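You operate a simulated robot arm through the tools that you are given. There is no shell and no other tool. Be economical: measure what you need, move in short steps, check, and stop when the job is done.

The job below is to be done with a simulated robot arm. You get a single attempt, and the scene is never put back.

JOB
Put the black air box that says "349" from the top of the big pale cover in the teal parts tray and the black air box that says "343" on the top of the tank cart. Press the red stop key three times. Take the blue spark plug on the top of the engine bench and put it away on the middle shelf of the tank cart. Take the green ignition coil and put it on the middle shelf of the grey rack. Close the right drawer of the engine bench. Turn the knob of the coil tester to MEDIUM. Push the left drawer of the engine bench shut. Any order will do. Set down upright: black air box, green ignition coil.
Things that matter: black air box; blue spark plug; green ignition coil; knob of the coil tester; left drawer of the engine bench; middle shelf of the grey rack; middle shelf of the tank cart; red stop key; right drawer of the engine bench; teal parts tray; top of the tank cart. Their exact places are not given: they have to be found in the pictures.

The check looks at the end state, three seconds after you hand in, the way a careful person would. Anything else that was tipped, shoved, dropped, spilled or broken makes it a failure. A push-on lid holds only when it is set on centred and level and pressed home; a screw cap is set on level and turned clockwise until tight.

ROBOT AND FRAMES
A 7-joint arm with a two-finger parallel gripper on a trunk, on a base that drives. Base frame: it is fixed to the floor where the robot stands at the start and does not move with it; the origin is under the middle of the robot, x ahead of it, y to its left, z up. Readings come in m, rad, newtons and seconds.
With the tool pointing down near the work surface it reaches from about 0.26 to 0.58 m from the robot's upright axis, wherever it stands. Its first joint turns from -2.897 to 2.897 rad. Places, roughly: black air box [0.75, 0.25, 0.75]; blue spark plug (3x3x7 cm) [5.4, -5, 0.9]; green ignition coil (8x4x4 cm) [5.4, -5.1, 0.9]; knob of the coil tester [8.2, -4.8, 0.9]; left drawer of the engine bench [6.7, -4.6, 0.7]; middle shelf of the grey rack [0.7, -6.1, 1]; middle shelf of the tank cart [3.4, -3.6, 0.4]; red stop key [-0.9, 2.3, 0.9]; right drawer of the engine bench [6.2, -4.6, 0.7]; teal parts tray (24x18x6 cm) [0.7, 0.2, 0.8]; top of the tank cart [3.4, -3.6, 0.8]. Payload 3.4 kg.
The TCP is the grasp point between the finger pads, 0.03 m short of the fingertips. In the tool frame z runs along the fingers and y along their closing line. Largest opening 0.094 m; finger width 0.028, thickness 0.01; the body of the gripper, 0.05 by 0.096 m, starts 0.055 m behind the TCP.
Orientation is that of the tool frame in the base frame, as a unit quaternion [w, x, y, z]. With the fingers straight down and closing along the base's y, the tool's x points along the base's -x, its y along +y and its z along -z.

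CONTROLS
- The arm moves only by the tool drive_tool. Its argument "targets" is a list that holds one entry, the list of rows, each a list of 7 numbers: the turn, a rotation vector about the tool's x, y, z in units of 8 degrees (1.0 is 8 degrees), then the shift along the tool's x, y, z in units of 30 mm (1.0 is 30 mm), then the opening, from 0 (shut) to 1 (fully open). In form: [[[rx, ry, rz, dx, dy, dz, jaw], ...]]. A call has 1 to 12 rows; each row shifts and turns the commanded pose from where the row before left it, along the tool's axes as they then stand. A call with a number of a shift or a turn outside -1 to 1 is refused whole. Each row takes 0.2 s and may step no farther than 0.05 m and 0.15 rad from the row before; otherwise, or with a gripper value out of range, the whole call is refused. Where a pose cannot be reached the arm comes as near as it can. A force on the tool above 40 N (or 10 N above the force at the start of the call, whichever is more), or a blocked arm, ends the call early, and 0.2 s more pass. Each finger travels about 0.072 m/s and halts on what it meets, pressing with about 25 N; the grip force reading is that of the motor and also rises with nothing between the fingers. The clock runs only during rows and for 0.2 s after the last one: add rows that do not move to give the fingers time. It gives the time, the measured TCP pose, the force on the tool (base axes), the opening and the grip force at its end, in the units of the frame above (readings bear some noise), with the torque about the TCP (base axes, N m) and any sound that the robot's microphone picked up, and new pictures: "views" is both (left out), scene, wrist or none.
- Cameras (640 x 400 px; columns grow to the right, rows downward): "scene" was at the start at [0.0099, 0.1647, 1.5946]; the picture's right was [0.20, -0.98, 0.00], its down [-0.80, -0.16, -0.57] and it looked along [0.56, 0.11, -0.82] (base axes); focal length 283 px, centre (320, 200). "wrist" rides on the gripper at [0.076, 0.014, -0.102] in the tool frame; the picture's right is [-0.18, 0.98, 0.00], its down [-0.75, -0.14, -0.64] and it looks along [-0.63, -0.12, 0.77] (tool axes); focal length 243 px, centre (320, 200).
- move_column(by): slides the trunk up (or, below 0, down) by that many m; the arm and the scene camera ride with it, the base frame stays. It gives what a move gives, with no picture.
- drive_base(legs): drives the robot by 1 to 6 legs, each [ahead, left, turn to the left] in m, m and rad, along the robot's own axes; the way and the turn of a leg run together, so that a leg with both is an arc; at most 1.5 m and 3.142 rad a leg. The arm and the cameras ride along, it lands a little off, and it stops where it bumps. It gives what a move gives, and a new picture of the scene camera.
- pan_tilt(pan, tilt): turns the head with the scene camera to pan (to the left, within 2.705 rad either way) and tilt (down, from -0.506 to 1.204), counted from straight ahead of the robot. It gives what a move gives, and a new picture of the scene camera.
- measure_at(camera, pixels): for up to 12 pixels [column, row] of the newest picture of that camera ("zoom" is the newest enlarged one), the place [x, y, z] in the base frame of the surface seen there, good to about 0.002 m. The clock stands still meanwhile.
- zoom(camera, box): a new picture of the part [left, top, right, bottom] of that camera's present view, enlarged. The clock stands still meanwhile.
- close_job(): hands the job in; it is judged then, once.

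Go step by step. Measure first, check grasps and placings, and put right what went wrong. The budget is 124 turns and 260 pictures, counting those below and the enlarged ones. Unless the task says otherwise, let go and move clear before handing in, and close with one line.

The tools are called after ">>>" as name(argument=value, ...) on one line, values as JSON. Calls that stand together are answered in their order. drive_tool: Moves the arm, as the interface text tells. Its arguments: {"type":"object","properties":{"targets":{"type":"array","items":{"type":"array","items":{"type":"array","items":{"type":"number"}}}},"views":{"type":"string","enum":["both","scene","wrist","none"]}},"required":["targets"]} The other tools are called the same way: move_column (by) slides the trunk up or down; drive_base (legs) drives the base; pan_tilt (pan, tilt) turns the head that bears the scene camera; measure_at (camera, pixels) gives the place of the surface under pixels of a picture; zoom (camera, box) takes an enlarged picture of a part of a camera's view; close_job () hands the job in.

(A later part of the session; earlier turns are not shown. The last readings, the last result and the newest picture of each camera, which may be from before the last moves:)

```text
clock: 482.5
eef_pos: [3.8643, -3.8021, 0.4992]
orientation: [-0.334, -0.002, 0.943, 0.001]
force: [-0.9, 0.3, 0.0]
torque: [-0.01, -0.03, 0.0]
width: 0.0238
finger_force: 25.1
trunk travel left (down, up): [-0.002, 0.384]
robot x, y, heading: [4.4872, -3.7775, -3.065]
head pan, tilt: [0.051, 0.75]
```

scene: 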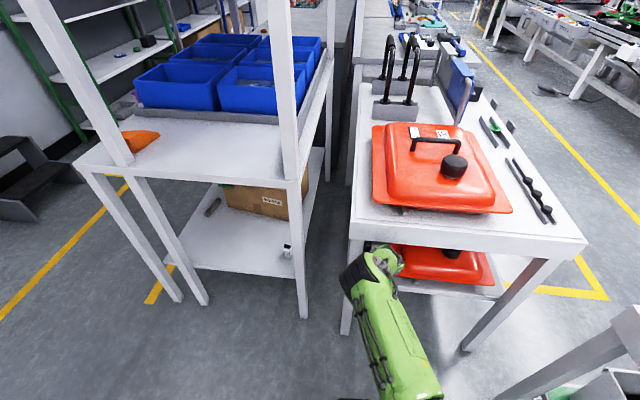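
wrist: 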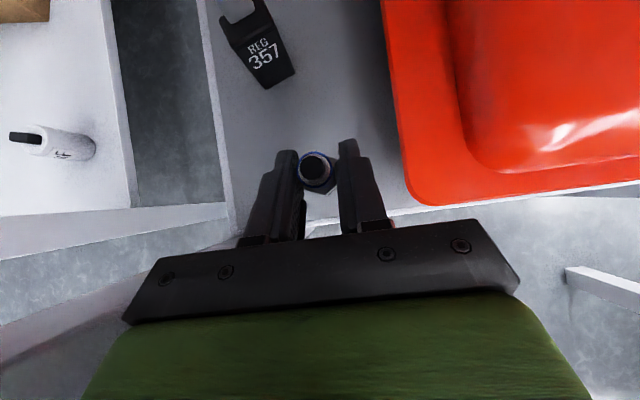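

>>> drive_tool(targets=[[[0, 0, 0, -0.38, 0, 0.465, 0], [0, 0, 0, -0.38, 0, 0.465, 0], [0, 0, 0, -0.38, 0, 0.465, 0]]], views="wrist")

```text
clock: 483.3
eef_pos: [3.8626, -3.8035, 0.4468]
orientation: [-0.335, 0.0, 0.942, 0.001]
force: [0.1, 0.8, -0.3]
torque: [0.0, 0.02, 0.02]
width: 0.024
finger_force: 25.1
trunk travel left (down, up): [-0.002, 0.384]
robot x, y, heading: [4.4809, -3.7814, -3.068]
head pan, tilt: [0.051, 0.75]
```

wrist: 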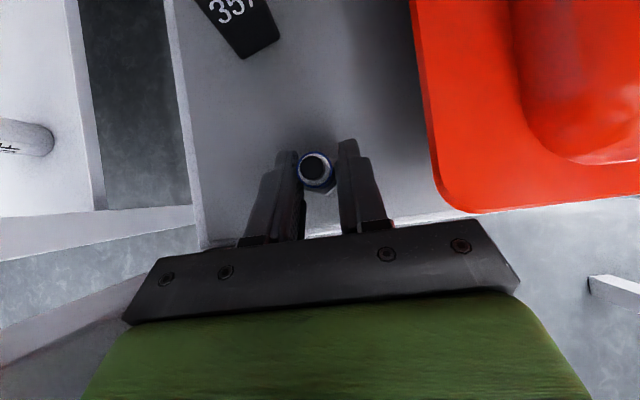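

>>> drive_tool(targets=[[[0, 0, 0, -0.06, 0, 0.075, 0], [0, 0, 0, -0.05, 0, 0.06, 0]]], views="none")

```text
clock: 483.9
eef_pos: [3.8635, -3.8028, 0.4414]
orientation: [-0.335, 0.0, 0.942, 0.001]
force: [0.2, 0.6, -0.4]
torque: [-0.02, 0.0, 0.02]
width: 0.024
finger_force: 24.8
trunk travel left (down, up): [-0.002, 0.384]
robot x, y, heading: [4.4839, -3.7754, -3.062]
head pan, tilt: [0.051, 0.75]
```

>>> drive_tool(targets=[[[0, 0, 0, -0.02, 0, 0.026, 0], [0, 0, 0, -0.02, 0, 0.026, 0]]], views="none")

```text
clock: 484.5
eef_pos: [3.8626, -3.8046, 0.4397]
orientation: [-0.335, -0.001, 0.942, 0.001]
force: [2.3, 1.0, 5.2]
torque: [-0.03, 0.0, 0.02]
width: 0.0239
finger_force: 24.7
trunk travel left (down, up): [-0.002, 0.384]
robot x, y, heading: [4.4807, -3.778, -3.063]
head pan, tilt: [0.051, 0.75]
```

Contact. Open to 0.55 and withdraw along the tool axis.

>>> drive_tool(targets=[[[0, 0, 0, 0, 0, 0, 0.35], [0, 0, 0, 0, 0, 0, 0.55], [0, 0, 0, 0, 0, 0, 0.55], [0, 0, 0, 0, 0, -0.6, 0.55], [0, 0, 0, 0, 0, -0.9, 0.55], [0, 0, 0, 0, 0, -0.9, 0.55]]], views="wrist")

```text
clock: 485.9
eef_pos: [3.9113, -3.8044, 0.4941]
orientation: [-0.334, 0.0, 0.943, 0.002]
force: [-0.5, -0.2, 1.0]
torque: [-0.01, 0.0, 0.02]
width: 0.0517
finger_force: 0.2
trunk travel left (down, up): [-0.002, 0.384]
robot x, y, heading: [4.4806, -3.7799, -3.063]
head pan, tilt: [0.051, 0.75]
```

wrist: 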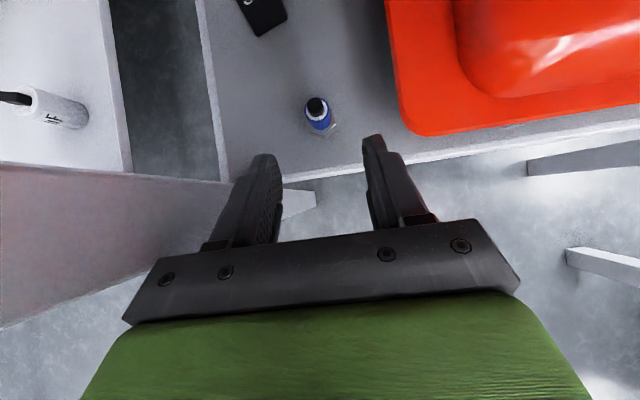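

The plug stands on the middle shelf beside the bottle. Backing out, raising the trunk and going to the drawers.

>>> drive_base(legs=[[-0.3, 0, 0]])

>>> move_column(by=0.3)

>>> drive_base(legs=[[0, 0, 1.495], [0, 1.4, 0]])

>>> pan_tilt(pan=0.15, tilt=0.7)

```text
clock: 487.9
eef_pos: [4.2051, -3.7834, 0.494]
orientation: [-0.334, -0.004, 0.942, 0.0]
force: [0.4, 0.0, 0.5]
torque: [-0.01, 0.0, 0.0]
width: 0.0519
finger_force: 0.1
trunk travel left (down, up): [-0.002, 0.384]
robot x, y, heading: [4.7773, -3.757, -3.063]
head pan, tilt: [0.051, 0.75]
```

scene: 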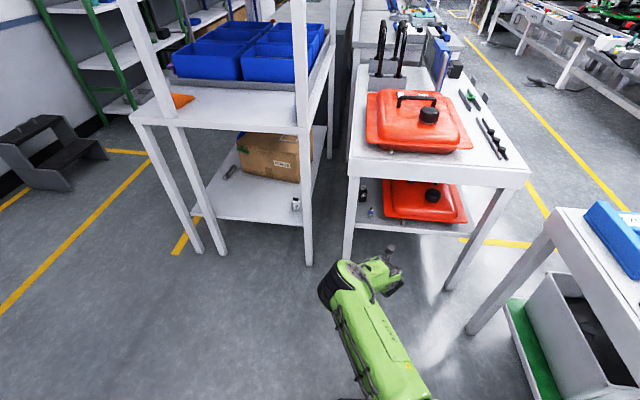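

```text
clock: 490.9
eef_pos: [4.2047, -3.7833, 0.7933]
orientation: [-0.334, -0.001, 0.942, 0.001]
force: [0.0, 0.2, -0.6]
torque: [-0.02, 0.0, 0.02]
width: 0.0518
finger_force: 0.1
trunk travel left (down, up): [-0.302, 0.084]
robot x, y, heading: [4.7798, -3.756, -3.065]
head pan, tilt: [0.051, 0.75]
```

```text
clock: 501.5
eef_pos: [6.1482, -4.3095, 0.7944]
orientation: [-0.245, -0.647, 0.685, -0.228]
force: [-0.5, 0.5, -0.7]
torque: [0.01, 0.04, 0.01]
width: 0.0517
finger_force: 0.2
trunk travel left (down, up): [-0.302, 0.084]
robot x, y, heading: [6.1574, -3.7382, -1.552]
head pan, tilt: [0.051, 0.75]
```

scene: 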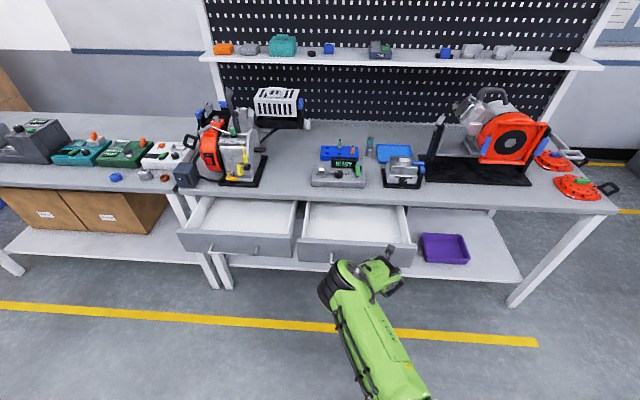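

```text
clock: 502.2
eef_pos: [6.1489, -4.3089, 0.7945]
orientation: [-0.244, -0.647, 0.685, -0.228]
force: [0.8, 0.4, 0.2]
torque: [0.0, -0.03, 0.0]
width: 0.0519
finger_force: 0.0
trunk travel left (down, up): [-0.302, 0.084]
robot x, y, heading: [6.1599, -3.7343, -1.552]
head pan, tilt: [0.15, 0.7]
```

scene: 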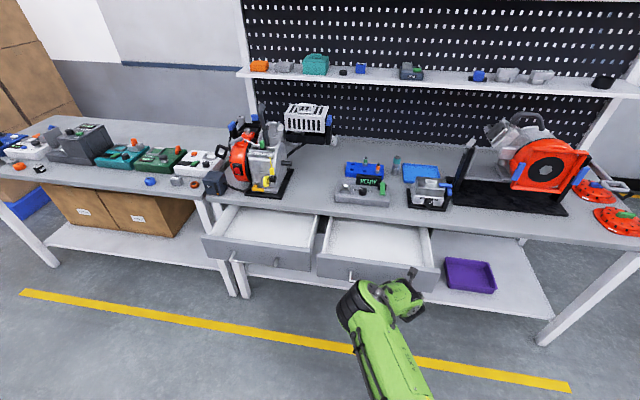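

Both drawers are open. Measuring their faces and the bench front plane.

>>> measure_at(camera="scene", pixels=[[325, 262], [350, 272], [335, 275], [435, 278], [210, 248], [300, 262], [255, 258], [318, 218], [440, 228], [235, 198], [420, 285], [280, 262]])

>>> zoom(camera="scene", box=[190, 180, 450, 330])

```text
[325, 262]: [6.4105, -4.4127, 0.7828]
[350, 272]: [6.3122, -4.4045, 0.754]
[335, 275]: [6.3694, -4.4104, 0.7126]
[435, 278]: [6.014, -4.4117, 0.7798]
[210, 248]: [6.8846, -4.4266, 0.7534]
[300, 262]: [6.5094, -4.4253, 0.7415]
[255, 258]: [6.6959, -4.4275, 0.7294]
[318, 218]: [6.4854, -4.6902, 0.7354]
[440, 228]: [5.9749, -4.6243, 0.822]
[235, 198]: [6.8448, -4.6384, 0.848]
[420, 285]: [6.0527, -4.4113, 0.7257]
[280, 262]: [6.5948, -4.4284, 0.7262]
```

```text
2.46 times, centred on (320, 255) of scene
```

zoom: 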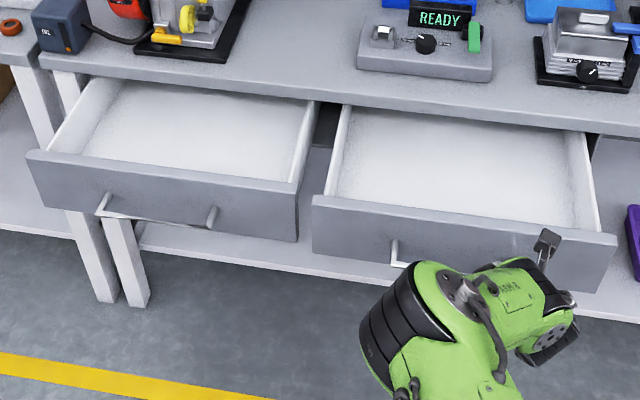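

The right drawer's face is at y -4.411, x 6.0–6.41, top 0.785. I'll shut the jaws, line up at x≈6.21 just above the handle, and push forward.

>>> drive_tool(targets=[[[0, 0, 0, 0, 0, 0, 0], [0, 0, 0, 0, 0, 0, 0], [0, 0, 0, 0, 0, 0, 0]]], views="none")

>>> move_column(by=-0.02)

>>> drive_base(legs=[[0.03, 0.07, -0.019]])

>>> drive_tool(targets=[[[0, 0, 0, 0, 0, 0, 0]]], views="wrist")

```text
clock: 503.0
eef_pos: [6.1474, -4.3102, 0.7937]
orientation: [-0.244, -0.647, 0.685, -0.228]
force: [0.0, -0.2, -0.9]
torque: [0.02, 0.01, 0.02]
width: 0.0002
finger_force: 25.3
trunk travel left (down, up): [-0.302, 0.084]
robot x, y, heading: [6.1569, -3.739, -1.554]
head pan, tilt: [0.15, 0.7]
```

```text
clock: 503.6
eef_pos: [6.149, -4.3094, 0.7735]
orientation: [-0.245, -0.647, 0.685, -0.229]
force: [0.2, 0.0, -0.5]
torque: [0.0, -0.01, -0.01]
width: 0.0001
finger_force: 24.8
trunk travel left (down, up): [-0.282, 0.104]
robot x, y, heading: [6.1562, -3.7369, -1.551]
head pan, tilt: [0.15, 0.7]
```

```text
clock: 504.7
eef_pos: [6.2087, -4.3383, 0.7722]
orientation: [-0.246, -0.641, 0.691, -0.226]
force: [0.5, -0.5, -0.8]
torque: [-0.02, 0.02, 0.0]
width: 0.0
finger_force: 24.5
trunk travel left (down, up): [-0.282, 0.104]
robot x, y, heading: [6.2255, -3.7672, -1.574]
head pan, tilt: [0.15, 0.7]
```

scene: 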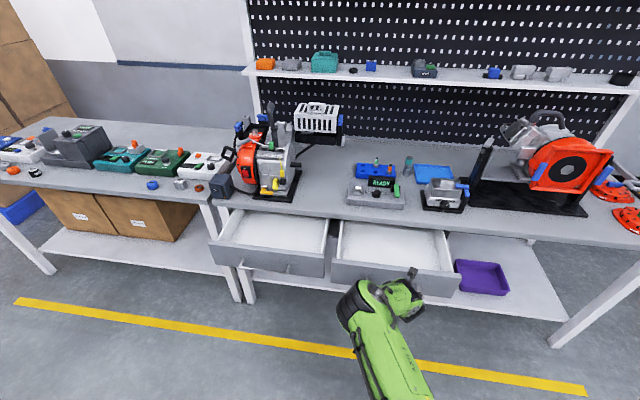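

```text
clock: 505.1
eef_pos: [6.2082, -4.3383, 0.773]
orientation: [-0.246, -0.641, 0.691, -0.226]
force: [-0.4, 0.1, 0.1]
torque: [0.03, 0.05, 0.02]
width: 0.0
finger_force: 25.6
trunk travel left (down, up): [-0.282, 0.104]
robot x, y, heading: [6.2267, -3.7696, -1.571]
head pan, tilt: [0.15, 0.7]
```

wrist: 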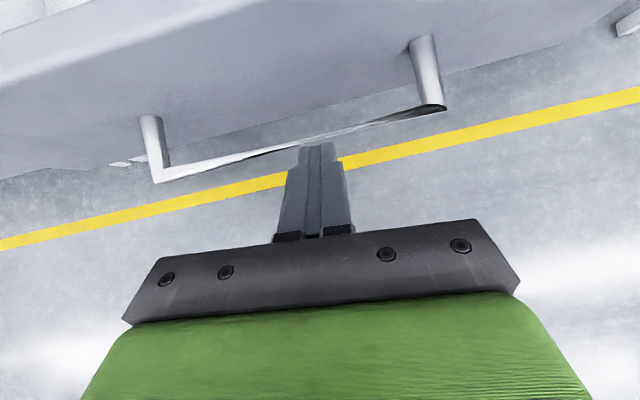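

>>> measure_at(camera="wrist", pixels=[[250, 152], [160, 175], [435, 105], [300, 90], [300, 40], [420, 45], [150, 120], [320, 150]])

```text
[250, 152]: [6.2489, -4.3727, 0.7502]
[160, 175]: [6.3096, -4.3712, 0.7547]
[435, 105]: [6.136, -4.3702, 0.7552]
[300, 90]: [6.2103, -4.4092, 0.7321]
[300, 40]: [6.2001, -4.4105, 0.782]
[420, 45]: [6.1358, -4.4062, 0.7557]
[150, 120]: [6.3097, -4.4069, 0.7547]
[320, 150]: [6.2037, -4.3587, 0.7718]
```

The handle bar is at y -4.371, z≈0.75, so I'll raise to pass above it and push on the face at z≈0.776.

>>> move_column(by=0.018)

>>> drive_base(legs=[[0.05, 0, 0]])

>>> drive_tool(targets=[[[0, 0, 0, 0, 0, 0, 0]]], views="wrist")

```text
clock: 505.7
eef_pos: [6.2083, -4.3388, 0.7911]
orientation: [-0.246, -0.641, 0.691, -0.225]
force: [-0.9, 0.0, 0.2]
torque: [0.01, -0.02, 0.01]
width: 0.0001
finger_force: 25.6
trunk travel left (down, up): [-0.3, 0.086]
robot x, y, heading: [6.224, -3.7665, -1.579]
head pan, tilt: [0.15, 0.7]
```

```text
clock: 506.7
eef_pos: [6.2077, -4.3885, 0.7918]
orientation: [-0.246, -0.64, 0.692, -0.225]
force: [-0.5, -1.1, -0.3]
torque: [0.01, 0.02, 0.01]
width: 0.0002
finger_force: 25.2
trunk travel left (down, up): [-0.3, 0.086]
robot x, y, heading: [6.2256, -3.8146, -1.569]
head pan, tilt: [0.15, 0.7]
```

scene: 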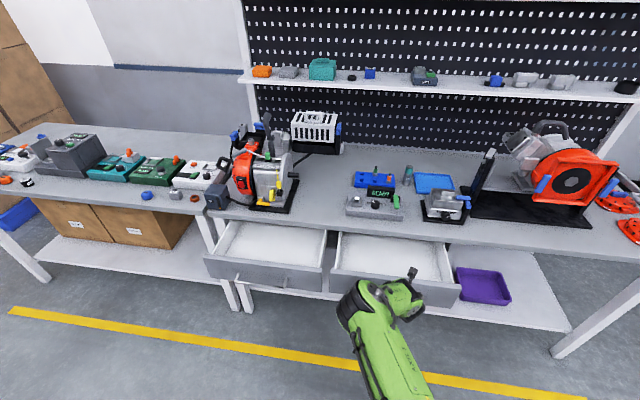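

```text
clock: 507.1
eef_pos: [6.2078, -4.3876, 0.7913]
orientation: [-0.246, -0.641, 0.691, -0.226]
force: [-0.2, 0.1, 0.3]
torque: [0.0, 0.0, 0.0]
width: 0.0
finger_force: 24.5
trunk travel left (down, up): [-0.3, 0.086]
robot x, y, heading: [6.2285, -3.8162, -1.573]
head pan, tilt: [0.15, 0.7]
```

wrist: 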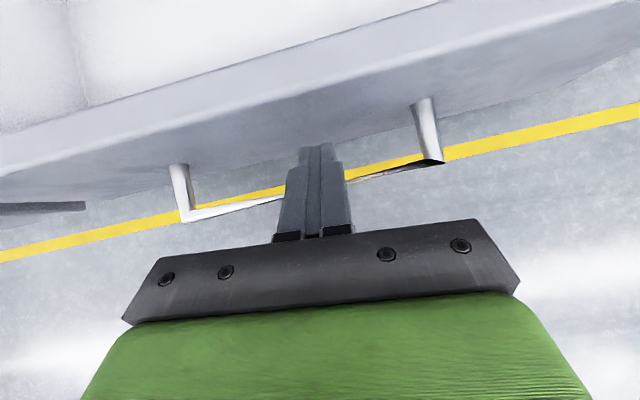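

Tip is at the face, above the bar. Pushing in steps.

>>> drive_base(legs=[[0.12, 0, 0]])

>>> drive_tool(targets=[[[0, 0, 0, 0, 0, 0, 0]]], views="wrist")

>>> measure_at(camera="wrist", pixels=[[320, 135], [200, 160], [440, 90], [150, 60], [320, 60], [500, 50]])

```text
clock: 508.3
eef_pos: [6.2073, -4.5095, 0.7913]
orientation: [-0.246, -0.641, 0.691, -0.226]
force: [0.1, -0.7, -0.6]
torque: [0.0, 0.01, 0.0]
width: 0.0
finger_force: 25.3
trunk travel left (down, up): [-0.3, 0.086]
robot x, y, heading: [6.2272, -3.9387, -1.574]
head pan, tilt: [0.15, 0.7]
```

scene: 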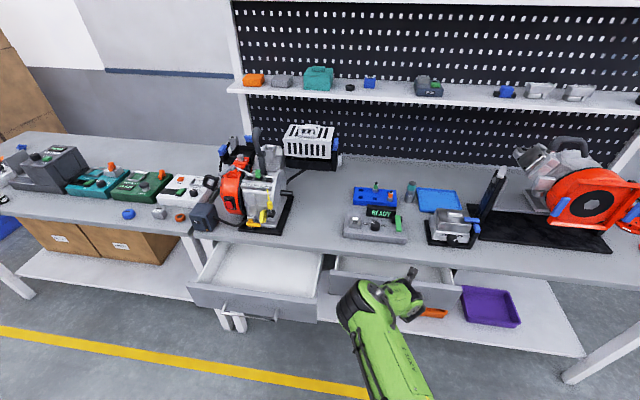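

```text
clock: 508.7
eef_pos: [6.2073, -4.5081, 0.7914]
orientation: [-0.246, -0.64, 0.692, -0.226]
force: [0.1, 0.0, -0.4]
torque: [0.0, -0.02, 0.01]
width: 0.0001
finger_force: 24.6
trunk travel left (down, up): [-0.3, 0.086]
robot x, y, heading: [6.227, -3.9385, -1.576]
head pan, tilt: [0.15, 0.7]
```

wrist: 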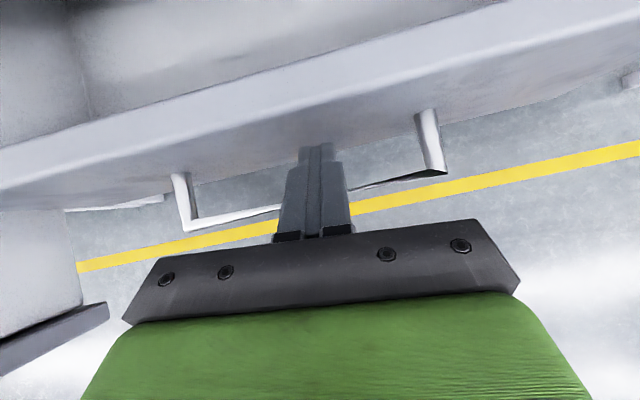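

```text
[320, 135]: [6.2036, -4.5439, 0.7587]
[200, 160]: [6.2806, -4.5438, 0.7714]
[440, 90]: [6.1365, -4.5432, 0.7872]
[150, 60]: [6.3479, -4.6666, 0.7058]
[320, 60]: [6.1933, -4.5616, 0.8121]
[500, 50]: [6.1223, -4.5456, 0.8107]
```

The drawer follows. Pushing further, then finishing in small steps watching the force.

>>> drive_base(legs=[[0.07, 0, 0]])

>>> drive_tool(targets=[[[0, 0, 0, 0.26, 0, 0.21, 0], [0, 0, 0, 0.26, 0, 0.21, 0], [0, 0, 0, 0.26, 0, 0.21, 0], [0, 0, 0, 0.26, 0, 0.21, 0]]], views="wrist")

>>> measure_at(camera="wrist", pixels=[[320, 135], [200, 160], [440, 90], [150, 60], [320, 60], [500, 50]])

```text
clock: 509.7
eef_pos: [6.2069, -4.578, 0.79]
orientation: [-0.246, -0.64, 0.692, -0.226]
force: [-0.1, -0.8, 0.5]
torque: [0.02, 0.03, 0.03]
width: 0.0
finger_force: 25.2
trunk travel left (down, up): [-0.3, 0.086]
robot x, y, heading: [6.2264, -4.0078, -1.574]
head pan, tilt: [0.15, 0.7]
```

scene: 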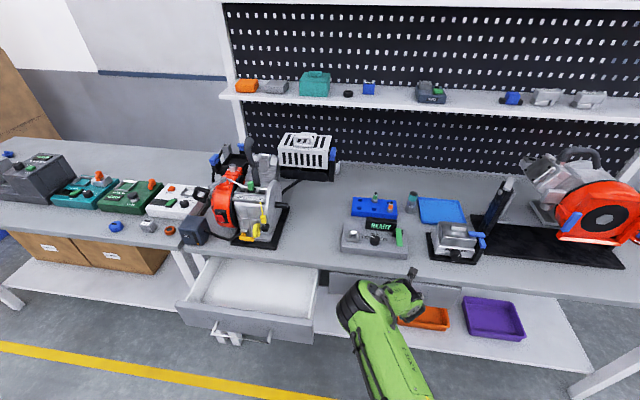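

```text
clock: 510.5
eef_pos: [6.205, -4.5966, 0.7869]
orientation: [-0.237, -0.64, 0.697, -0.218]
force: [1.6, 27.8, 11.2]
torque: [0.14, -0.04, 0.02]
width: 0.0
finger_force: 25.3
trunk travel left (down, up): [-0.3, 0.086]
robot x, y, heading: [6.2272, -4.005, -1.571]
head pan, tilt: [0.15, 0.7]
stopped in row 4: the force on the tool passed its limit at 50 N (the readings are from after the stop); the commanded pose is now the measured one
```

wrist: 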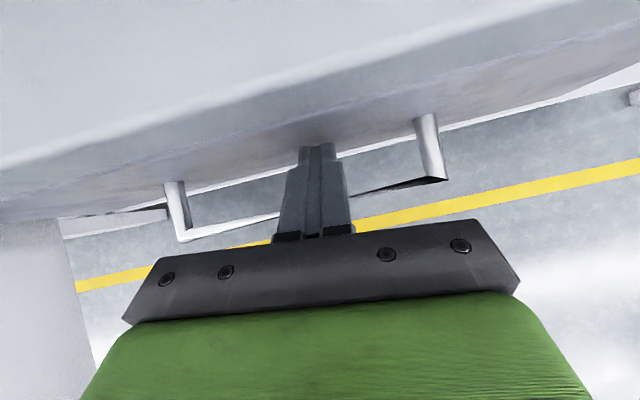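

```text
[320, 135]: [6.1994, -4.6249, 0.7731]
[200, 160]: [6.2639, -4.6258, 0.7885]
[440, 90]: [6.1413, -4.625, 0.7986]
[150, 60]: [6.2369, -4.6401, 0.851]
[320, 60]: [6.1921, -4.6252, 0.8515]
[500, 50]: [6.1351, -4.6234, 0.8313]
```

The right drawer hit its stop, flush with the bench front (y -4.625). Same for the left drawer at x≈6.68.

>>> drive_base(legs=[[-0.26, 0, 0], [0, 0.47, 0]])

>>> move_column(by=0.004)

>>> drive_tool(targets=[[[0, 0, 0, 0, 0, 0, 0]]], views="wrist")

>>> measure_at(camera="wrist", pixels=[[320, 110], [200, 140], [250, 160], [440, 90], [200, 180], [320, 60], [430, 110]])

```text
clock: 514.8
eef_pos: [6.6734, -4.3404, 0.7874]
orientation: [-0.24, -0.64, 0.696, -0.22]
force: [1.0, 0.3, -0.9]
torque: [0.0, 0.02, -0.05]
width: 0.0
finger_force: 25.1
trunk travel left (down, up): [-0.3, 0.086]
robot x, y, heading: [6.6974, -3.7476, -1.57]
head pan, tilt: [0.15, 0.7]
```

scene: 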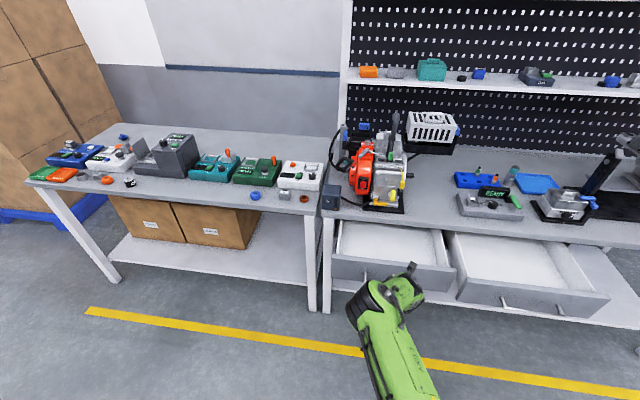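

```text
clock: 515.3
eef_pos: [6.6744, -4.3405, 0.7909]
orientation: [-0.241, -0.639, 0.696, -0.22]
force: [-1.1, 0.1, 0.2]
torque: [-0.01, -0.01, 0.0]
width: 0.0
finger_force: 25.2
trunk travel left (down, up): [-0.304, 0.082]
robot x, y, heading: [6.6933, -3.7443, -1.575]
head pan, tilt: [0.15, 0.7]
```

```text
clock: 515.7
eef_pos: [6.6739, -4.341, 0.7915]
orientation: [-0.239, -0.64, 0.697, -0.219]
force: [0.1, -0.1, -0.6]
torque: [0.01, -0.02, -0.02]
width: 0.0001
finger_force: 25.1
trunk travel left (down, up): [-0.304, 0.082]
robot x, y, heading: [6.6934, -3.7458, -1.573]
head pan, tilt: [0.15, 0.7]
```

wrist: 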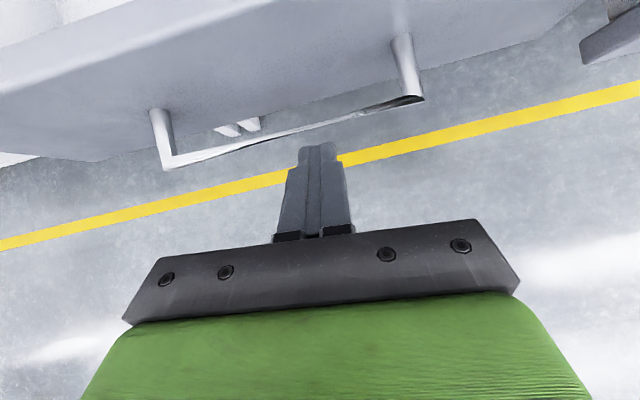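

```text
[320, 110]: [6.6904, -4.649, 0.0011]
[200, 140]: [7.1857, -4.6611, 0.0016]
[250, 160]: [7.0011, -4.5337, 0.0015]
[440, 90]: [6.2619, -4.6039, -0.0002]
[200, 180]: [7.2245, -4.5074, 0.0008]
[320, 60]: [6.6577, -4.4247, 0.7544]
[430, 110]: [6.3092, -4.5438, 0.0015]
```

The right drawer got pulled open again: my fingertip hooked behind the handle bar when I backed off. I'll push the left one, and lift clear before retreating this time.

>>> move_column(by=0.008)

>>> drive_base(legs=[[0.24, 0, 0]])

>>> drive_tool(targets=[[[0, 0, 0, 0.26, 0, 0.21, 0], [0, 0, 0, 0.26, 0, 0.21, 0], [0, 0, 0, 0.26, 0, 0.21, 0], [0, 0, 0, 0.26, 0, 0.21, 0]]], views="wrist")

>>> measure_at(camera="wrist", pixels=[[320, 135], [200, 160], [440, 90], [150, 60], [320, 60], [500, 50]])

```text
clock: 516.3
eef_pos: [6.6729, -4.3408, 0.7999]
orientation: [-0.241, -0.639, 0.696, -0.22]
force: [-0.4, 0.1, -0.5]
torque: [0.02, 0.01, -0.02]
width: 0.0004
finger_force: 25.3
trunk travel left (down, up): [-0.312, 0.074]
robot x, y, heading: [6.6919, -3.7442, -1.57]
head pan, tilt: [0.15, 0.7]
```

```text
clock: 518.1
eef_pos: [6.675, -4.5869, 0.7987]
orientation: [-0.239, -0.641, 0.695, -0.22]
force: [0.7, -0.5, 0.1]
torque: [0.02, 0.0, -0.01]
width: 0.0
finger_force: 25.3
trunk travel left (down, up): [-0.312, 0.074]
robot x, y, heading: [6.6965, -3.9901, -1.569]
head pan, tilt: [0.15, 0.7]
```

scene: 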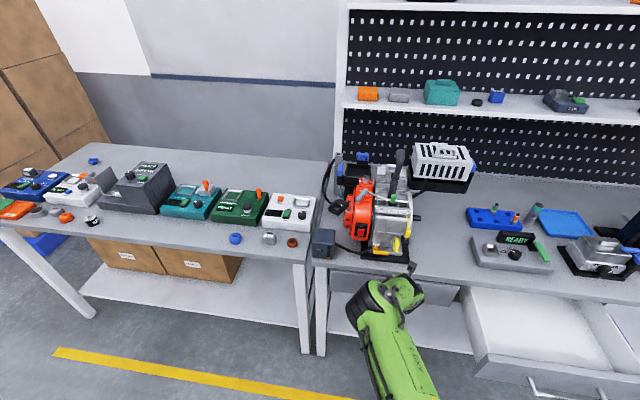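

```text
clock: 518.8
eef_pos: [6.6734, -4.5972, 0.7943]
orientation: [-0.231, -0.641, 0.7, -0.214]
force: [1.1, 23.9, 9.9]
torque: [0.24, -0.02, 0.03]
width: 0.0
finger_force: 25.1
trunk travel left (down, up): [-0.312, 0.074]
robot x, y, heading: [6.6927, -3.9905, -1.568]
head pan, tilt: [0.15, 0.7]
stopped in row 3: the force on the tool passed its limit at 50 N (the readings are from after the stop); the commanded pose is now the measured one
```

wrist: 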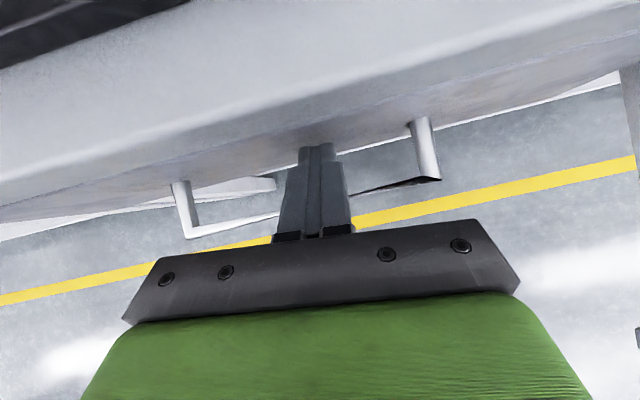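

```text
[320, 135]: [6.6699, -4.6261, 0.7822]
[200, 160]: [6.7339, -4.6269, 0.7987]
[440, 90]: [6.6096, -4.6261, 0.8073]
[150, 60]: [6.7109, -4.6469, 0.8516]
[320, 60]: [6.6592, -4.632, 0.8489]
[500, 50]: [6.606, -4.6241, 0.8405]
```

The left drawer is at its stop. Withdraw along the tool axis (over the handle), check it stays shut, then redo the right one.

>>> drive_tool(targets=[[[0, 0, 0, 0, 0, -0.9, 0], [0, 0, 0, 0, 0, -1, 0], [0, 0, 0, 0, 0, -1, 0], [0, 0, 0, 0, 0, -1, 0]]], views="none")

>>> drive_base(legs=[[-0.2, 0, 0], [0, -0.47, 0]])

>>> measure_at(camera="scene", pixels=[[335, 265], [335, 275], [260, 255], [230, 250], [210, 245], [435, 278]])

```text
clock: 519.8
eef_pos: [6.6794, -4.531, 0.8868]
orientation: [-0.234, -0.641, 0.699, -0.214]
force: [-0.9, 0.2, -0.5]
torque: [0.04, -0.02, 0.03]
width: 0.0
finger_force: 25.3
trunk travel left (down, up): [-0.312, 0.074]
robot x, y, heading: [6.6955, -3.9941, -1.57]
head pan, tilt: [0.15, 0.7]
```

```text
clock: 523.8
eef_pos: [6.2167, -4.3281, 0.8872]
orientation: [-0.231, -0.642, 0.699, -0.215]
force: [-0.6, 0.5, -0.3]
torque: [0.0, 0.0, -0.02]
width: 0.0001
finger_force: 24.9
trunk travel left (down, up): [-0.312, 0.074]
robot x, y, heading: [6.232, -3.7869, -1.565]
head pan, tilt: [0.15, 0.7]
```

scene: 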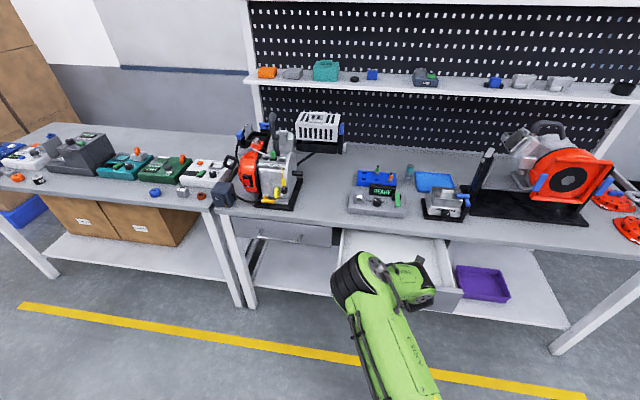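

```text
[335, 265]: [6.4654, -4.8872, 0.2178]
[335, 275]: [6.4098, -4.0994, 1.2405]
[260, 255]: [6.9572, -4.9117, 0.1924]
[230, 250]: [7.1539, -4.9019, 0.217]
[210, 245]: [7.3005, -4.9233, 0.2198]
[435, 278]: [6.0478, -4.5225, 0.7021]
```

Left stays shut. Back slightly, lower, and check the right drawer's face and handle.

>>> drive_base(legs=[[-0.08, 0, -0.006]])

>>> move_column(by=-0.088)

>>> drive_tool(targets=[[[0, 0, 0, 0, 0, 0, 0]]], views="wrist")

>>> measure_at(camera="wrist", pixels=[[320, 60], [320, 30], [420, 60], [250, 120], [170, 140], [400, 90]])

```text
clock: 524.9
eef_pos: [6.2134, -4.2471, 0.8886]
orientation: [-0.234, -0.639, 0.701, -0.213]
force: [0.2, 0.5, 0.8]
torque: [0.01, 0.02, 0.0]
width: 0.0
finger_force: 25.8
trunk travel left (down, up): [-0.312, 0.074]
robot x, y, heading: [6.2318, -3.7092, -1.573]
head pan, tilt: [0.15, 0.7]
```

scene: 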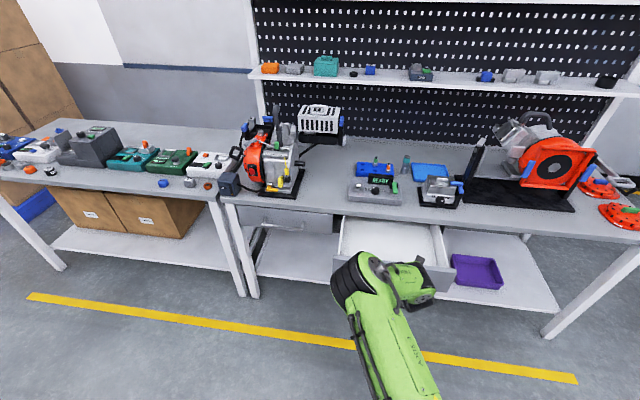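

```text
clock: 526.1
eef_pos: [6.2139, -4.2488, 0.7988]
orientation: [-0.233, -0.639, 0.701, -0.213]
force: [-0.7, -0.5, -0.5]
torque: [0.01, 0.01, -0.01]
width: 0.0001
finger_force: 24.5
trunk travel left (down, up): [-0.224, 0.162]
robot x, y, heading: [6.2311, -3.7042, -1.575]
head pan, tilt: [0.15, 0.7]
```

```text
clock: 526.5
eef_pos: [6.2143, -4.2475, 0.7997]
orientation: [-0.233, -0.64, 0.701, -0.212]
force: [-0.1, 0.1, -0.6]
torque: [0.02, -0.02, 0.01]
width: 0.0
finger_force: 25.1
trunk travel left (down, up): [-0.224, 0.162]
robot x, y, heading: [6.2319, -3.7078, -1.577]
head pan, tilt: [0.15, 0.7]
```

wrist: 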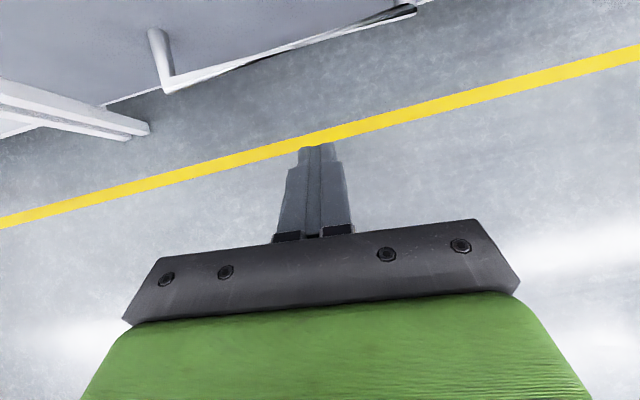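

```text
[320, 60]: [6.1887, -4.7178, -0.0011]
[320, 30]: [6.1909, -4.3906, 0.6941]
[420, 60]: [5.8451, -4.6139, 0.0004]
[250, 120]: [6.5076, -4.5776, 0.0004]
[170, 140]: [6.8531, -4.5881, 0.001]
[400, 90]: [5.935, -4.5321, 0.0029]
```

Face at y≈-4.39, gripper passes above the bar. Push it home, then withdraw along the tool axis.

>>> drive_base(legs=[[0.335, 0, 0]])

>>> drive_tool(targets=[[[0, 0, 0, 0.26, 0, 0.21, 0], [0, 0, 0, 0.26, 0, 0.21, 0], [0, 0, 0, 0.26, 0, 0.21, 0], [0, 0, 0, 0.26, 0, 0.21, 0]]], views="none")

>>> drive_tool(targets=[[[0, 0, 0, 0, 0, -0.9, 0], [0, 0, 0, 0, 0, -1, 0], [0, 0, 0, 0, 0, -1, 0], [0, 0, 0, 0, 0, -1, 0]]], views="wrist")

>>> drive_base(legs=[[-0.3, 0, 0]])

```text
clock: 528.7
eef_pos: [6.2094, -4.5863, 0.7988]
orientation: [-0.234, -0.638, 0.702, -0.213]
force: [0.8, 0.1, 0.1]
torque: [0.01, -0.05, 0.03]
width: 0.0001
finger_force: 24.9
trunk travel left (down, up): [-0.224, 0.162]
robot x, y, heading: [6.2247, -4.0419, -1.579]
head pan, tilt: [0.15, 0.7]
```

scene: 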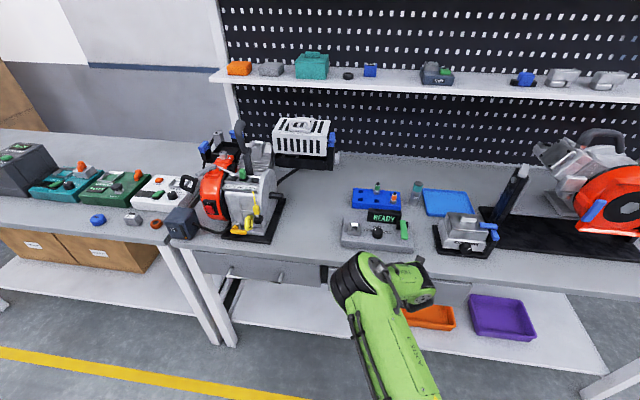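

```text
clock: 529.4
eef_pos: [6.2078, -4.5974, 0.7942]
orientation: [-0.226, -0.639, 0.706, -0.205]
force: [2.1, 22.9, 9.6]
torque: [0.14, -0.04, 0.07]
width: 0.0
finger_force: 25.1
trunk travel left (down, up): [-0.224, 0.162]
robot x, y, heading: [6.2272, -4.043, -1.576]
head pan, tilt: [0.15, 0.7]
stopped in row 3: the force on the tool passed its limit at 51 N (the readings are from after the stop); the commanded pose is now the measured one
```

```text
clock: 530.4
eef_pos: [6.2153, -4.5313, 0.8888]
orientation: [-0.227, -0.639, 0.705, -0.207]
force: [-0.3, 0.4, -0.1]
torque: [0.0, -0.02, -0.01]
width: 0.0
finger_force: 25.6
trunk travel left (down, up): [-0.224, 0.162]
robot x, y, heading: [6.2326, -4.0422, -1.578]
head pan, tilt: [0.15, 0.7]
```

wrist: 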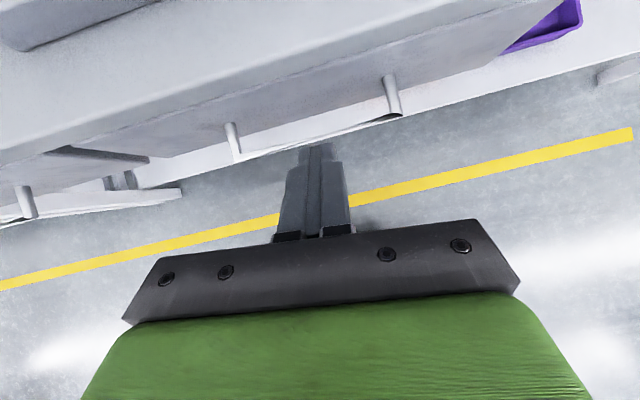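

```text
clock: 532.4
eef_pos: [6.2157, -4.234, 0.8889]
orientation: [-0.227, -0.637, 0.707, -0.207]
force: [-0.4, 1.0, -0.8]
torque: [0.01, 0.0, 0.02]
width: 0.0
finger_force: 24.8
trunk travel left (down, up): [-0.224, 0.162]
robot x, y, heading: [6.2339, -3.7455, -1.582]
head pan, tilt: [0.15, 0.7]
```

scene: 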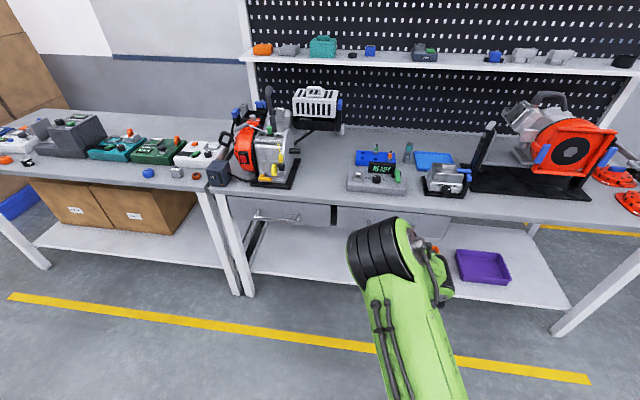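

Both drawers are shut. Driving left (east) to the coil tester.

>>> drive_base(legs=[[0.08, 0, 0.01], [0, 1.0, 0], [0, 0.95, 0]])

>>> zoom(camera="scene", box=[160, 80, 480, 280])

```text
clock: 542.6
eef_pos: [8.1356, -4.3293, 0.8882]
orientation: [-0.227, -0.644, 0.701, -0.208]
force: [-1.1, -0.3, -0.3]
torque: [0.0, 0.04, 0.01]
width: 0.0
finger_force: 24.5
trunk travel left (down, up): [-0.224, 0.162]
robot x, y, heading: [8.1384, -3.8411, -1.559]
head pan, tilt: [0.15, 0.7]
```

scene: 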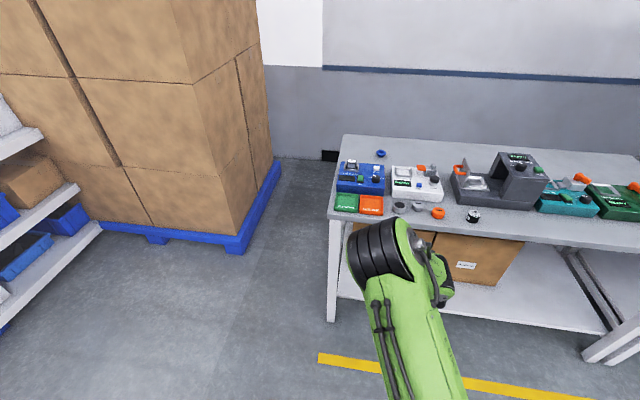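

```text
2.00 times, centred on (320, 180) of scene
```

zoom: 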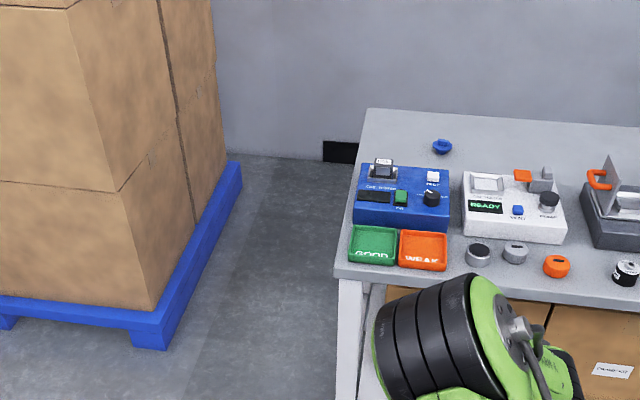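

>>> zoom(camera="scene", box=[328, 150, 456, 230])

>>> measure_at(camera="scene", pixels=[[376, 178], [376, 172], [360, 160], [434, 181], [360, 190], [350, 222], [376, 190], [385, 185]])

```text
5.00 times, centred on (392, 190) of scene
```

zoom: 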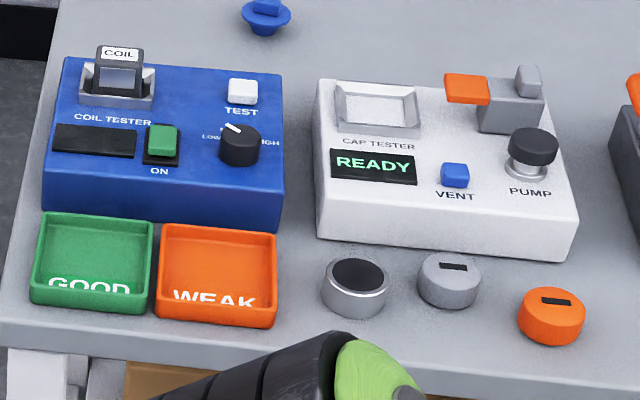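

```text
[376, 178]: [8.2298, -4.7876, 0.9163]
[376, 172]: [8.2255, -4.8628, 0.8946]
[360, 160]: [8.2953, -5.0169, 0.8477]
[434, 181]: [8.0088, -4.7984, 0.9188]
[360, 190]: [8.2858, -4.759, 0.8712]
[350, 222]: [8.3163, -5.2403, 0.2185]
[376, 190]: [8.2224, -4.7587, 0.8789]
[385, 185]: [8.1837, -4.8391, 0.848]
```

The blue box is the COIL TESTER, its knob at (8.23,-4.79) now pointing at LOW. I'll raise, set the tool vertical and move above it for a close look.

>>> move_column(by=0.155)

>>> drive_tool(targets=[[[0, -0.893, 0, 0, 0, 0, 0.8], [0, -0.893, 0, 0, 0, 0, 0.8], [0, -0.893, 0, 0, 0, 0, 0.8], [0, -0.893, 0, 0, 0, 0, 0.8], [0, -0.893, 0, 0, 0, 0, 0.8]]], views="none")

>>> drive_base(legs=[[0.37, 0.06, -0.012]])

>>> drive_tool(targets=[[[0, 0, 0, 0, 0, 0, 0.8]]], views="wrist")

```text
clock: 544.4
eef_pos: [8.1354, -4.3288, 1.0445]
orientation: [-0.225, -0.645, 0.7, -0.208]
force: [-0.3, 0.2, 0.2]
torque: [-0.03, 0.02, 0.04]
width: 0.0001
finger_force: 25.2
trunk travel left (down, up): [-0.379, 0.007]
robot x, y, heading: [8.136, -3.8384, -1.56]
head pan, tilt: [0.15, 0.7]
```

```text
clock: 545.6
eef_pos: [8.134, -4.3296, 1.043]
orientation: [0.0, -0.677, 0.736, -0.001]
force: [-1.3, -0.7, -0.7]
torque: [0.0, -0.01, 0.01]
width: 0.0752
finger_force: 0.1
trunk travel left (down, up): [-0.379, 0.007]
robot x, y, heading: [8.1371, -3.8402, -1.565]
head pan, tilt: [0.15, 0.7]
```

```text
clock: 548.0
eef_pos: [8.1889, -4.6946, 1.0445]
orientation: [0.001, -0.672, 0.74, -0.001]
force: [-0.3, -0.6, 0.4]
torque: [-0.02, 0.0, -0.03]
width: 0.0751
finger_force: 0.1
trunk travel left (down, up): [-0.379, 0.007]
robot x, y, heading: [8.2019, -4.2093, -1.574]
head pan, tilt: [0.15, 0.7]
```

scene: 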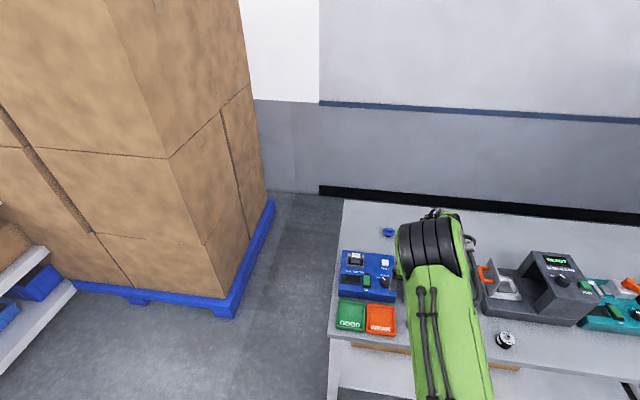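

```text
clock: 548.4
eef_pos: [8.1884, -4.6937, 1.0448]
orientation: [0.0, -0.672, 0.74, -0.001]
force: [0.1, 0.0, 0.8]
torque: [0.0, 0.0, -0.02]
width: 0.0751
finger_force: 0.2
trunk travel left (down, up): [-0.379, 0.007]
robot x, y, heading: [8.1998, -4.2047, -1.573]
head pan, tilt: [0.15, 0.7]
```

wrist: 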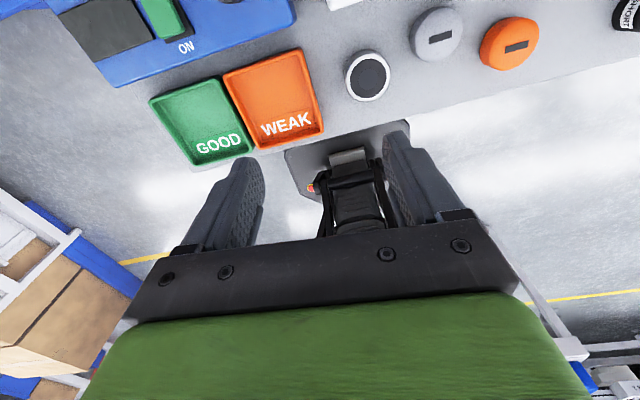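

>>> drive_tool(targets=[[[0, 0, 0, 0.8, -0.41, 0, 0.8], [0, 0, 0, 0.8, -0.41, 0, 0.8], [0, 0, 0, 0.8, -0.41, 0, 0.8], [0, 0, 0, 0.8, -0.41, 0, 0.8]]], views="wrist")

>>> zoom(camera="wrist", box=[140, 20, 380, 170])

```text
clock: 549.4
eef_pos: [8.2271, -4.7938, 1.0436]
orientation: [0.0, -0.672, 0.741, 0.001]
force: [0.4, -1.1, 0.8]
torque: [0.02, -0.02, 0.03]
width: 0.0749
finger_force: 0.0
trunk travel left (down, up): [-0.379, 0.007]
robot x, y, heading: [8.2004, -4.2025, -1.574]
head pan, tilt: [0.15, 0.7]
```

wrist: 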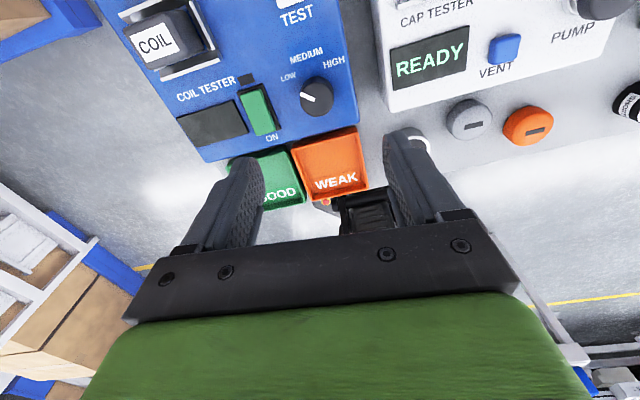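

```text
2.67 times, centred on (260, 95) of wrist
```

zoom: 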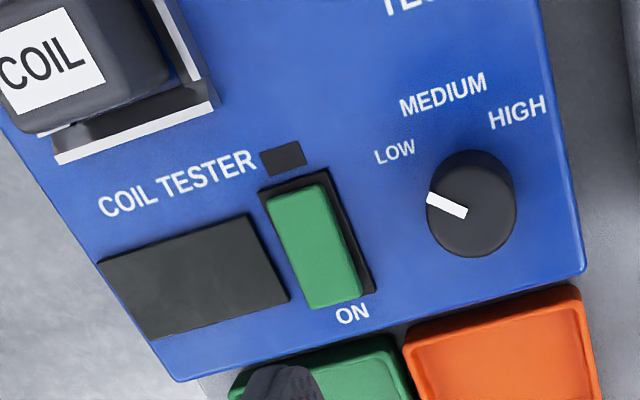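

>>> measure_at(camera="zoom", pixels=[[467, 215], [435, 199], [395, 152], [443, 93], [517, 112], [470, 255], [514, 215], [428, 215], [470, 185], [580, 265], [560, 150], [420, 250]])

```text
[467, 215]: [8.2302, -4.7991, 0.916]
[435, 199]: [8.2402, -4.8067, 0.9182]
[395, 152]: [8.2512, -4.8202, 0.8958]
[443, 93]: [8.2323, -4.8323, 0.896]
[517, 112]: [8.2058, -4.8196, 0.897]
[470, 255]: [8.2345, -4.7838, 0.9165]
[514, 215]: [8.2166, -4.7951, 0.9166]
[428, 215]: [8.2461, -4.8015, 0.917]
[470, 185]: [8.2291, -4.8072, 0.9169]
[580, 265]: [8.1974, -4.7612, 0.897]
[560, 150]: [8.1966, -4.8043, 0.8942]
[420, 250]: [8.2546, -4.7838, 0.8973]
```

Knob centre (8.2305,-4.797), top 0.917; mark 45° left (LOW), MEDIUM straight ahead: turn 45° clockwise. Lowering onto it.

>>> drive_tool(targets=[[[0, 0, 0, 0.1, -0.12, 0.5, 0.5], [0, 0, 0, 0, 0, 0.9, 0.5], [0, 0, 0, 0, 0, 0.9, 0.5], [0, 0, 0, 0, 0, 0.9, 0.5], [0, 0, 0, 0, 0, 0.53, 0.5]]], views="wrist")

```text
clock: 550.6
eef_pos: [8.2313, -4.7935, 0.9325]
orientation: [0.0, -0.673, 0.739, 0.0]
force: [0.4, 0.1, 0.9]
torque: [-0.03, 0.0, 0.03]
width: 0.0472
finger_force: 0.0
out of reach, approached as far as the arm can: row 5
trunk travel left (down, up): [-0.379, 0.007]
robot x, y, heading: [8.1988, -4.2016, -1.573]
head pan, tilt: [0.15, 0.7]
```

wrist: 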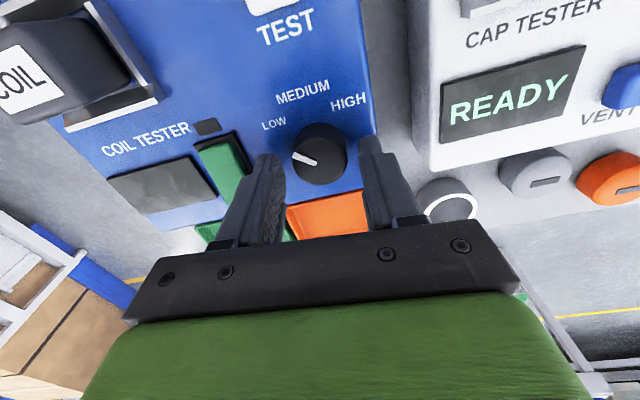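

Just at the reach limit; nudging the base 3 cm closer and re-centring.

>>> drive_base(legs=[[0.03, 0, 0]])

```text
clock: 551.4
eef_pos: [8.2322, -4.8239, 0.9327]
orientation: [0.0, -0.673, 0.74, 0.0]
force: [0.6, 0.2, -0.8]
torque: [0.0, -0.01, 0.0]
width: 0.0471
finger_force: 0.0
trunk travel left (down, up): [-0.379, 0.007]
robot x, y, heading: [8.2039, -4.2348, -1.58]
head pan, tilt: [0.15, 0.7]
```

scene: 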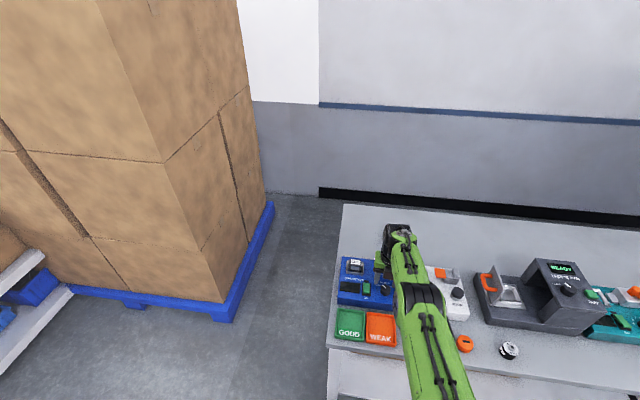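

>>> drive_tool(targets=[[[0, 0, 0, -0.89, 0.14, 0, 0.5], [0, 0, 0, 0, 0, 0.05, 0.5], [0, 0, 0, 0, 0, 0, 0.2], [0, 0, 0, 0, 0, 0, 0.2], [0, 0, 0, 0, 0, 0, 0], [0, 0, 0, 0, 0, 0, 0]]], views="wrist")

```text
clock: 552.8
eef_pos: [8.2298, -4.7989, 0.9295]
orientation: [0.0, -0.672, 0.74, -0.001]
force: [-0.3, -1.8, -5.0]
torque: [-1.12, 0.05, 0.03]
width: 0.0313
finger_force: 44.9
trunk travel left (down, up): [-0.379, 0.007]
robot x, y, heading: [8.1977, -4.2331, -1.578]
head pan, tilt: [0.15, 0.7]
```

wrist: 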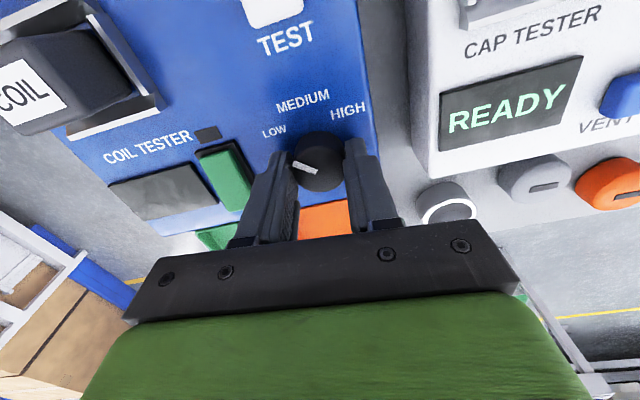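

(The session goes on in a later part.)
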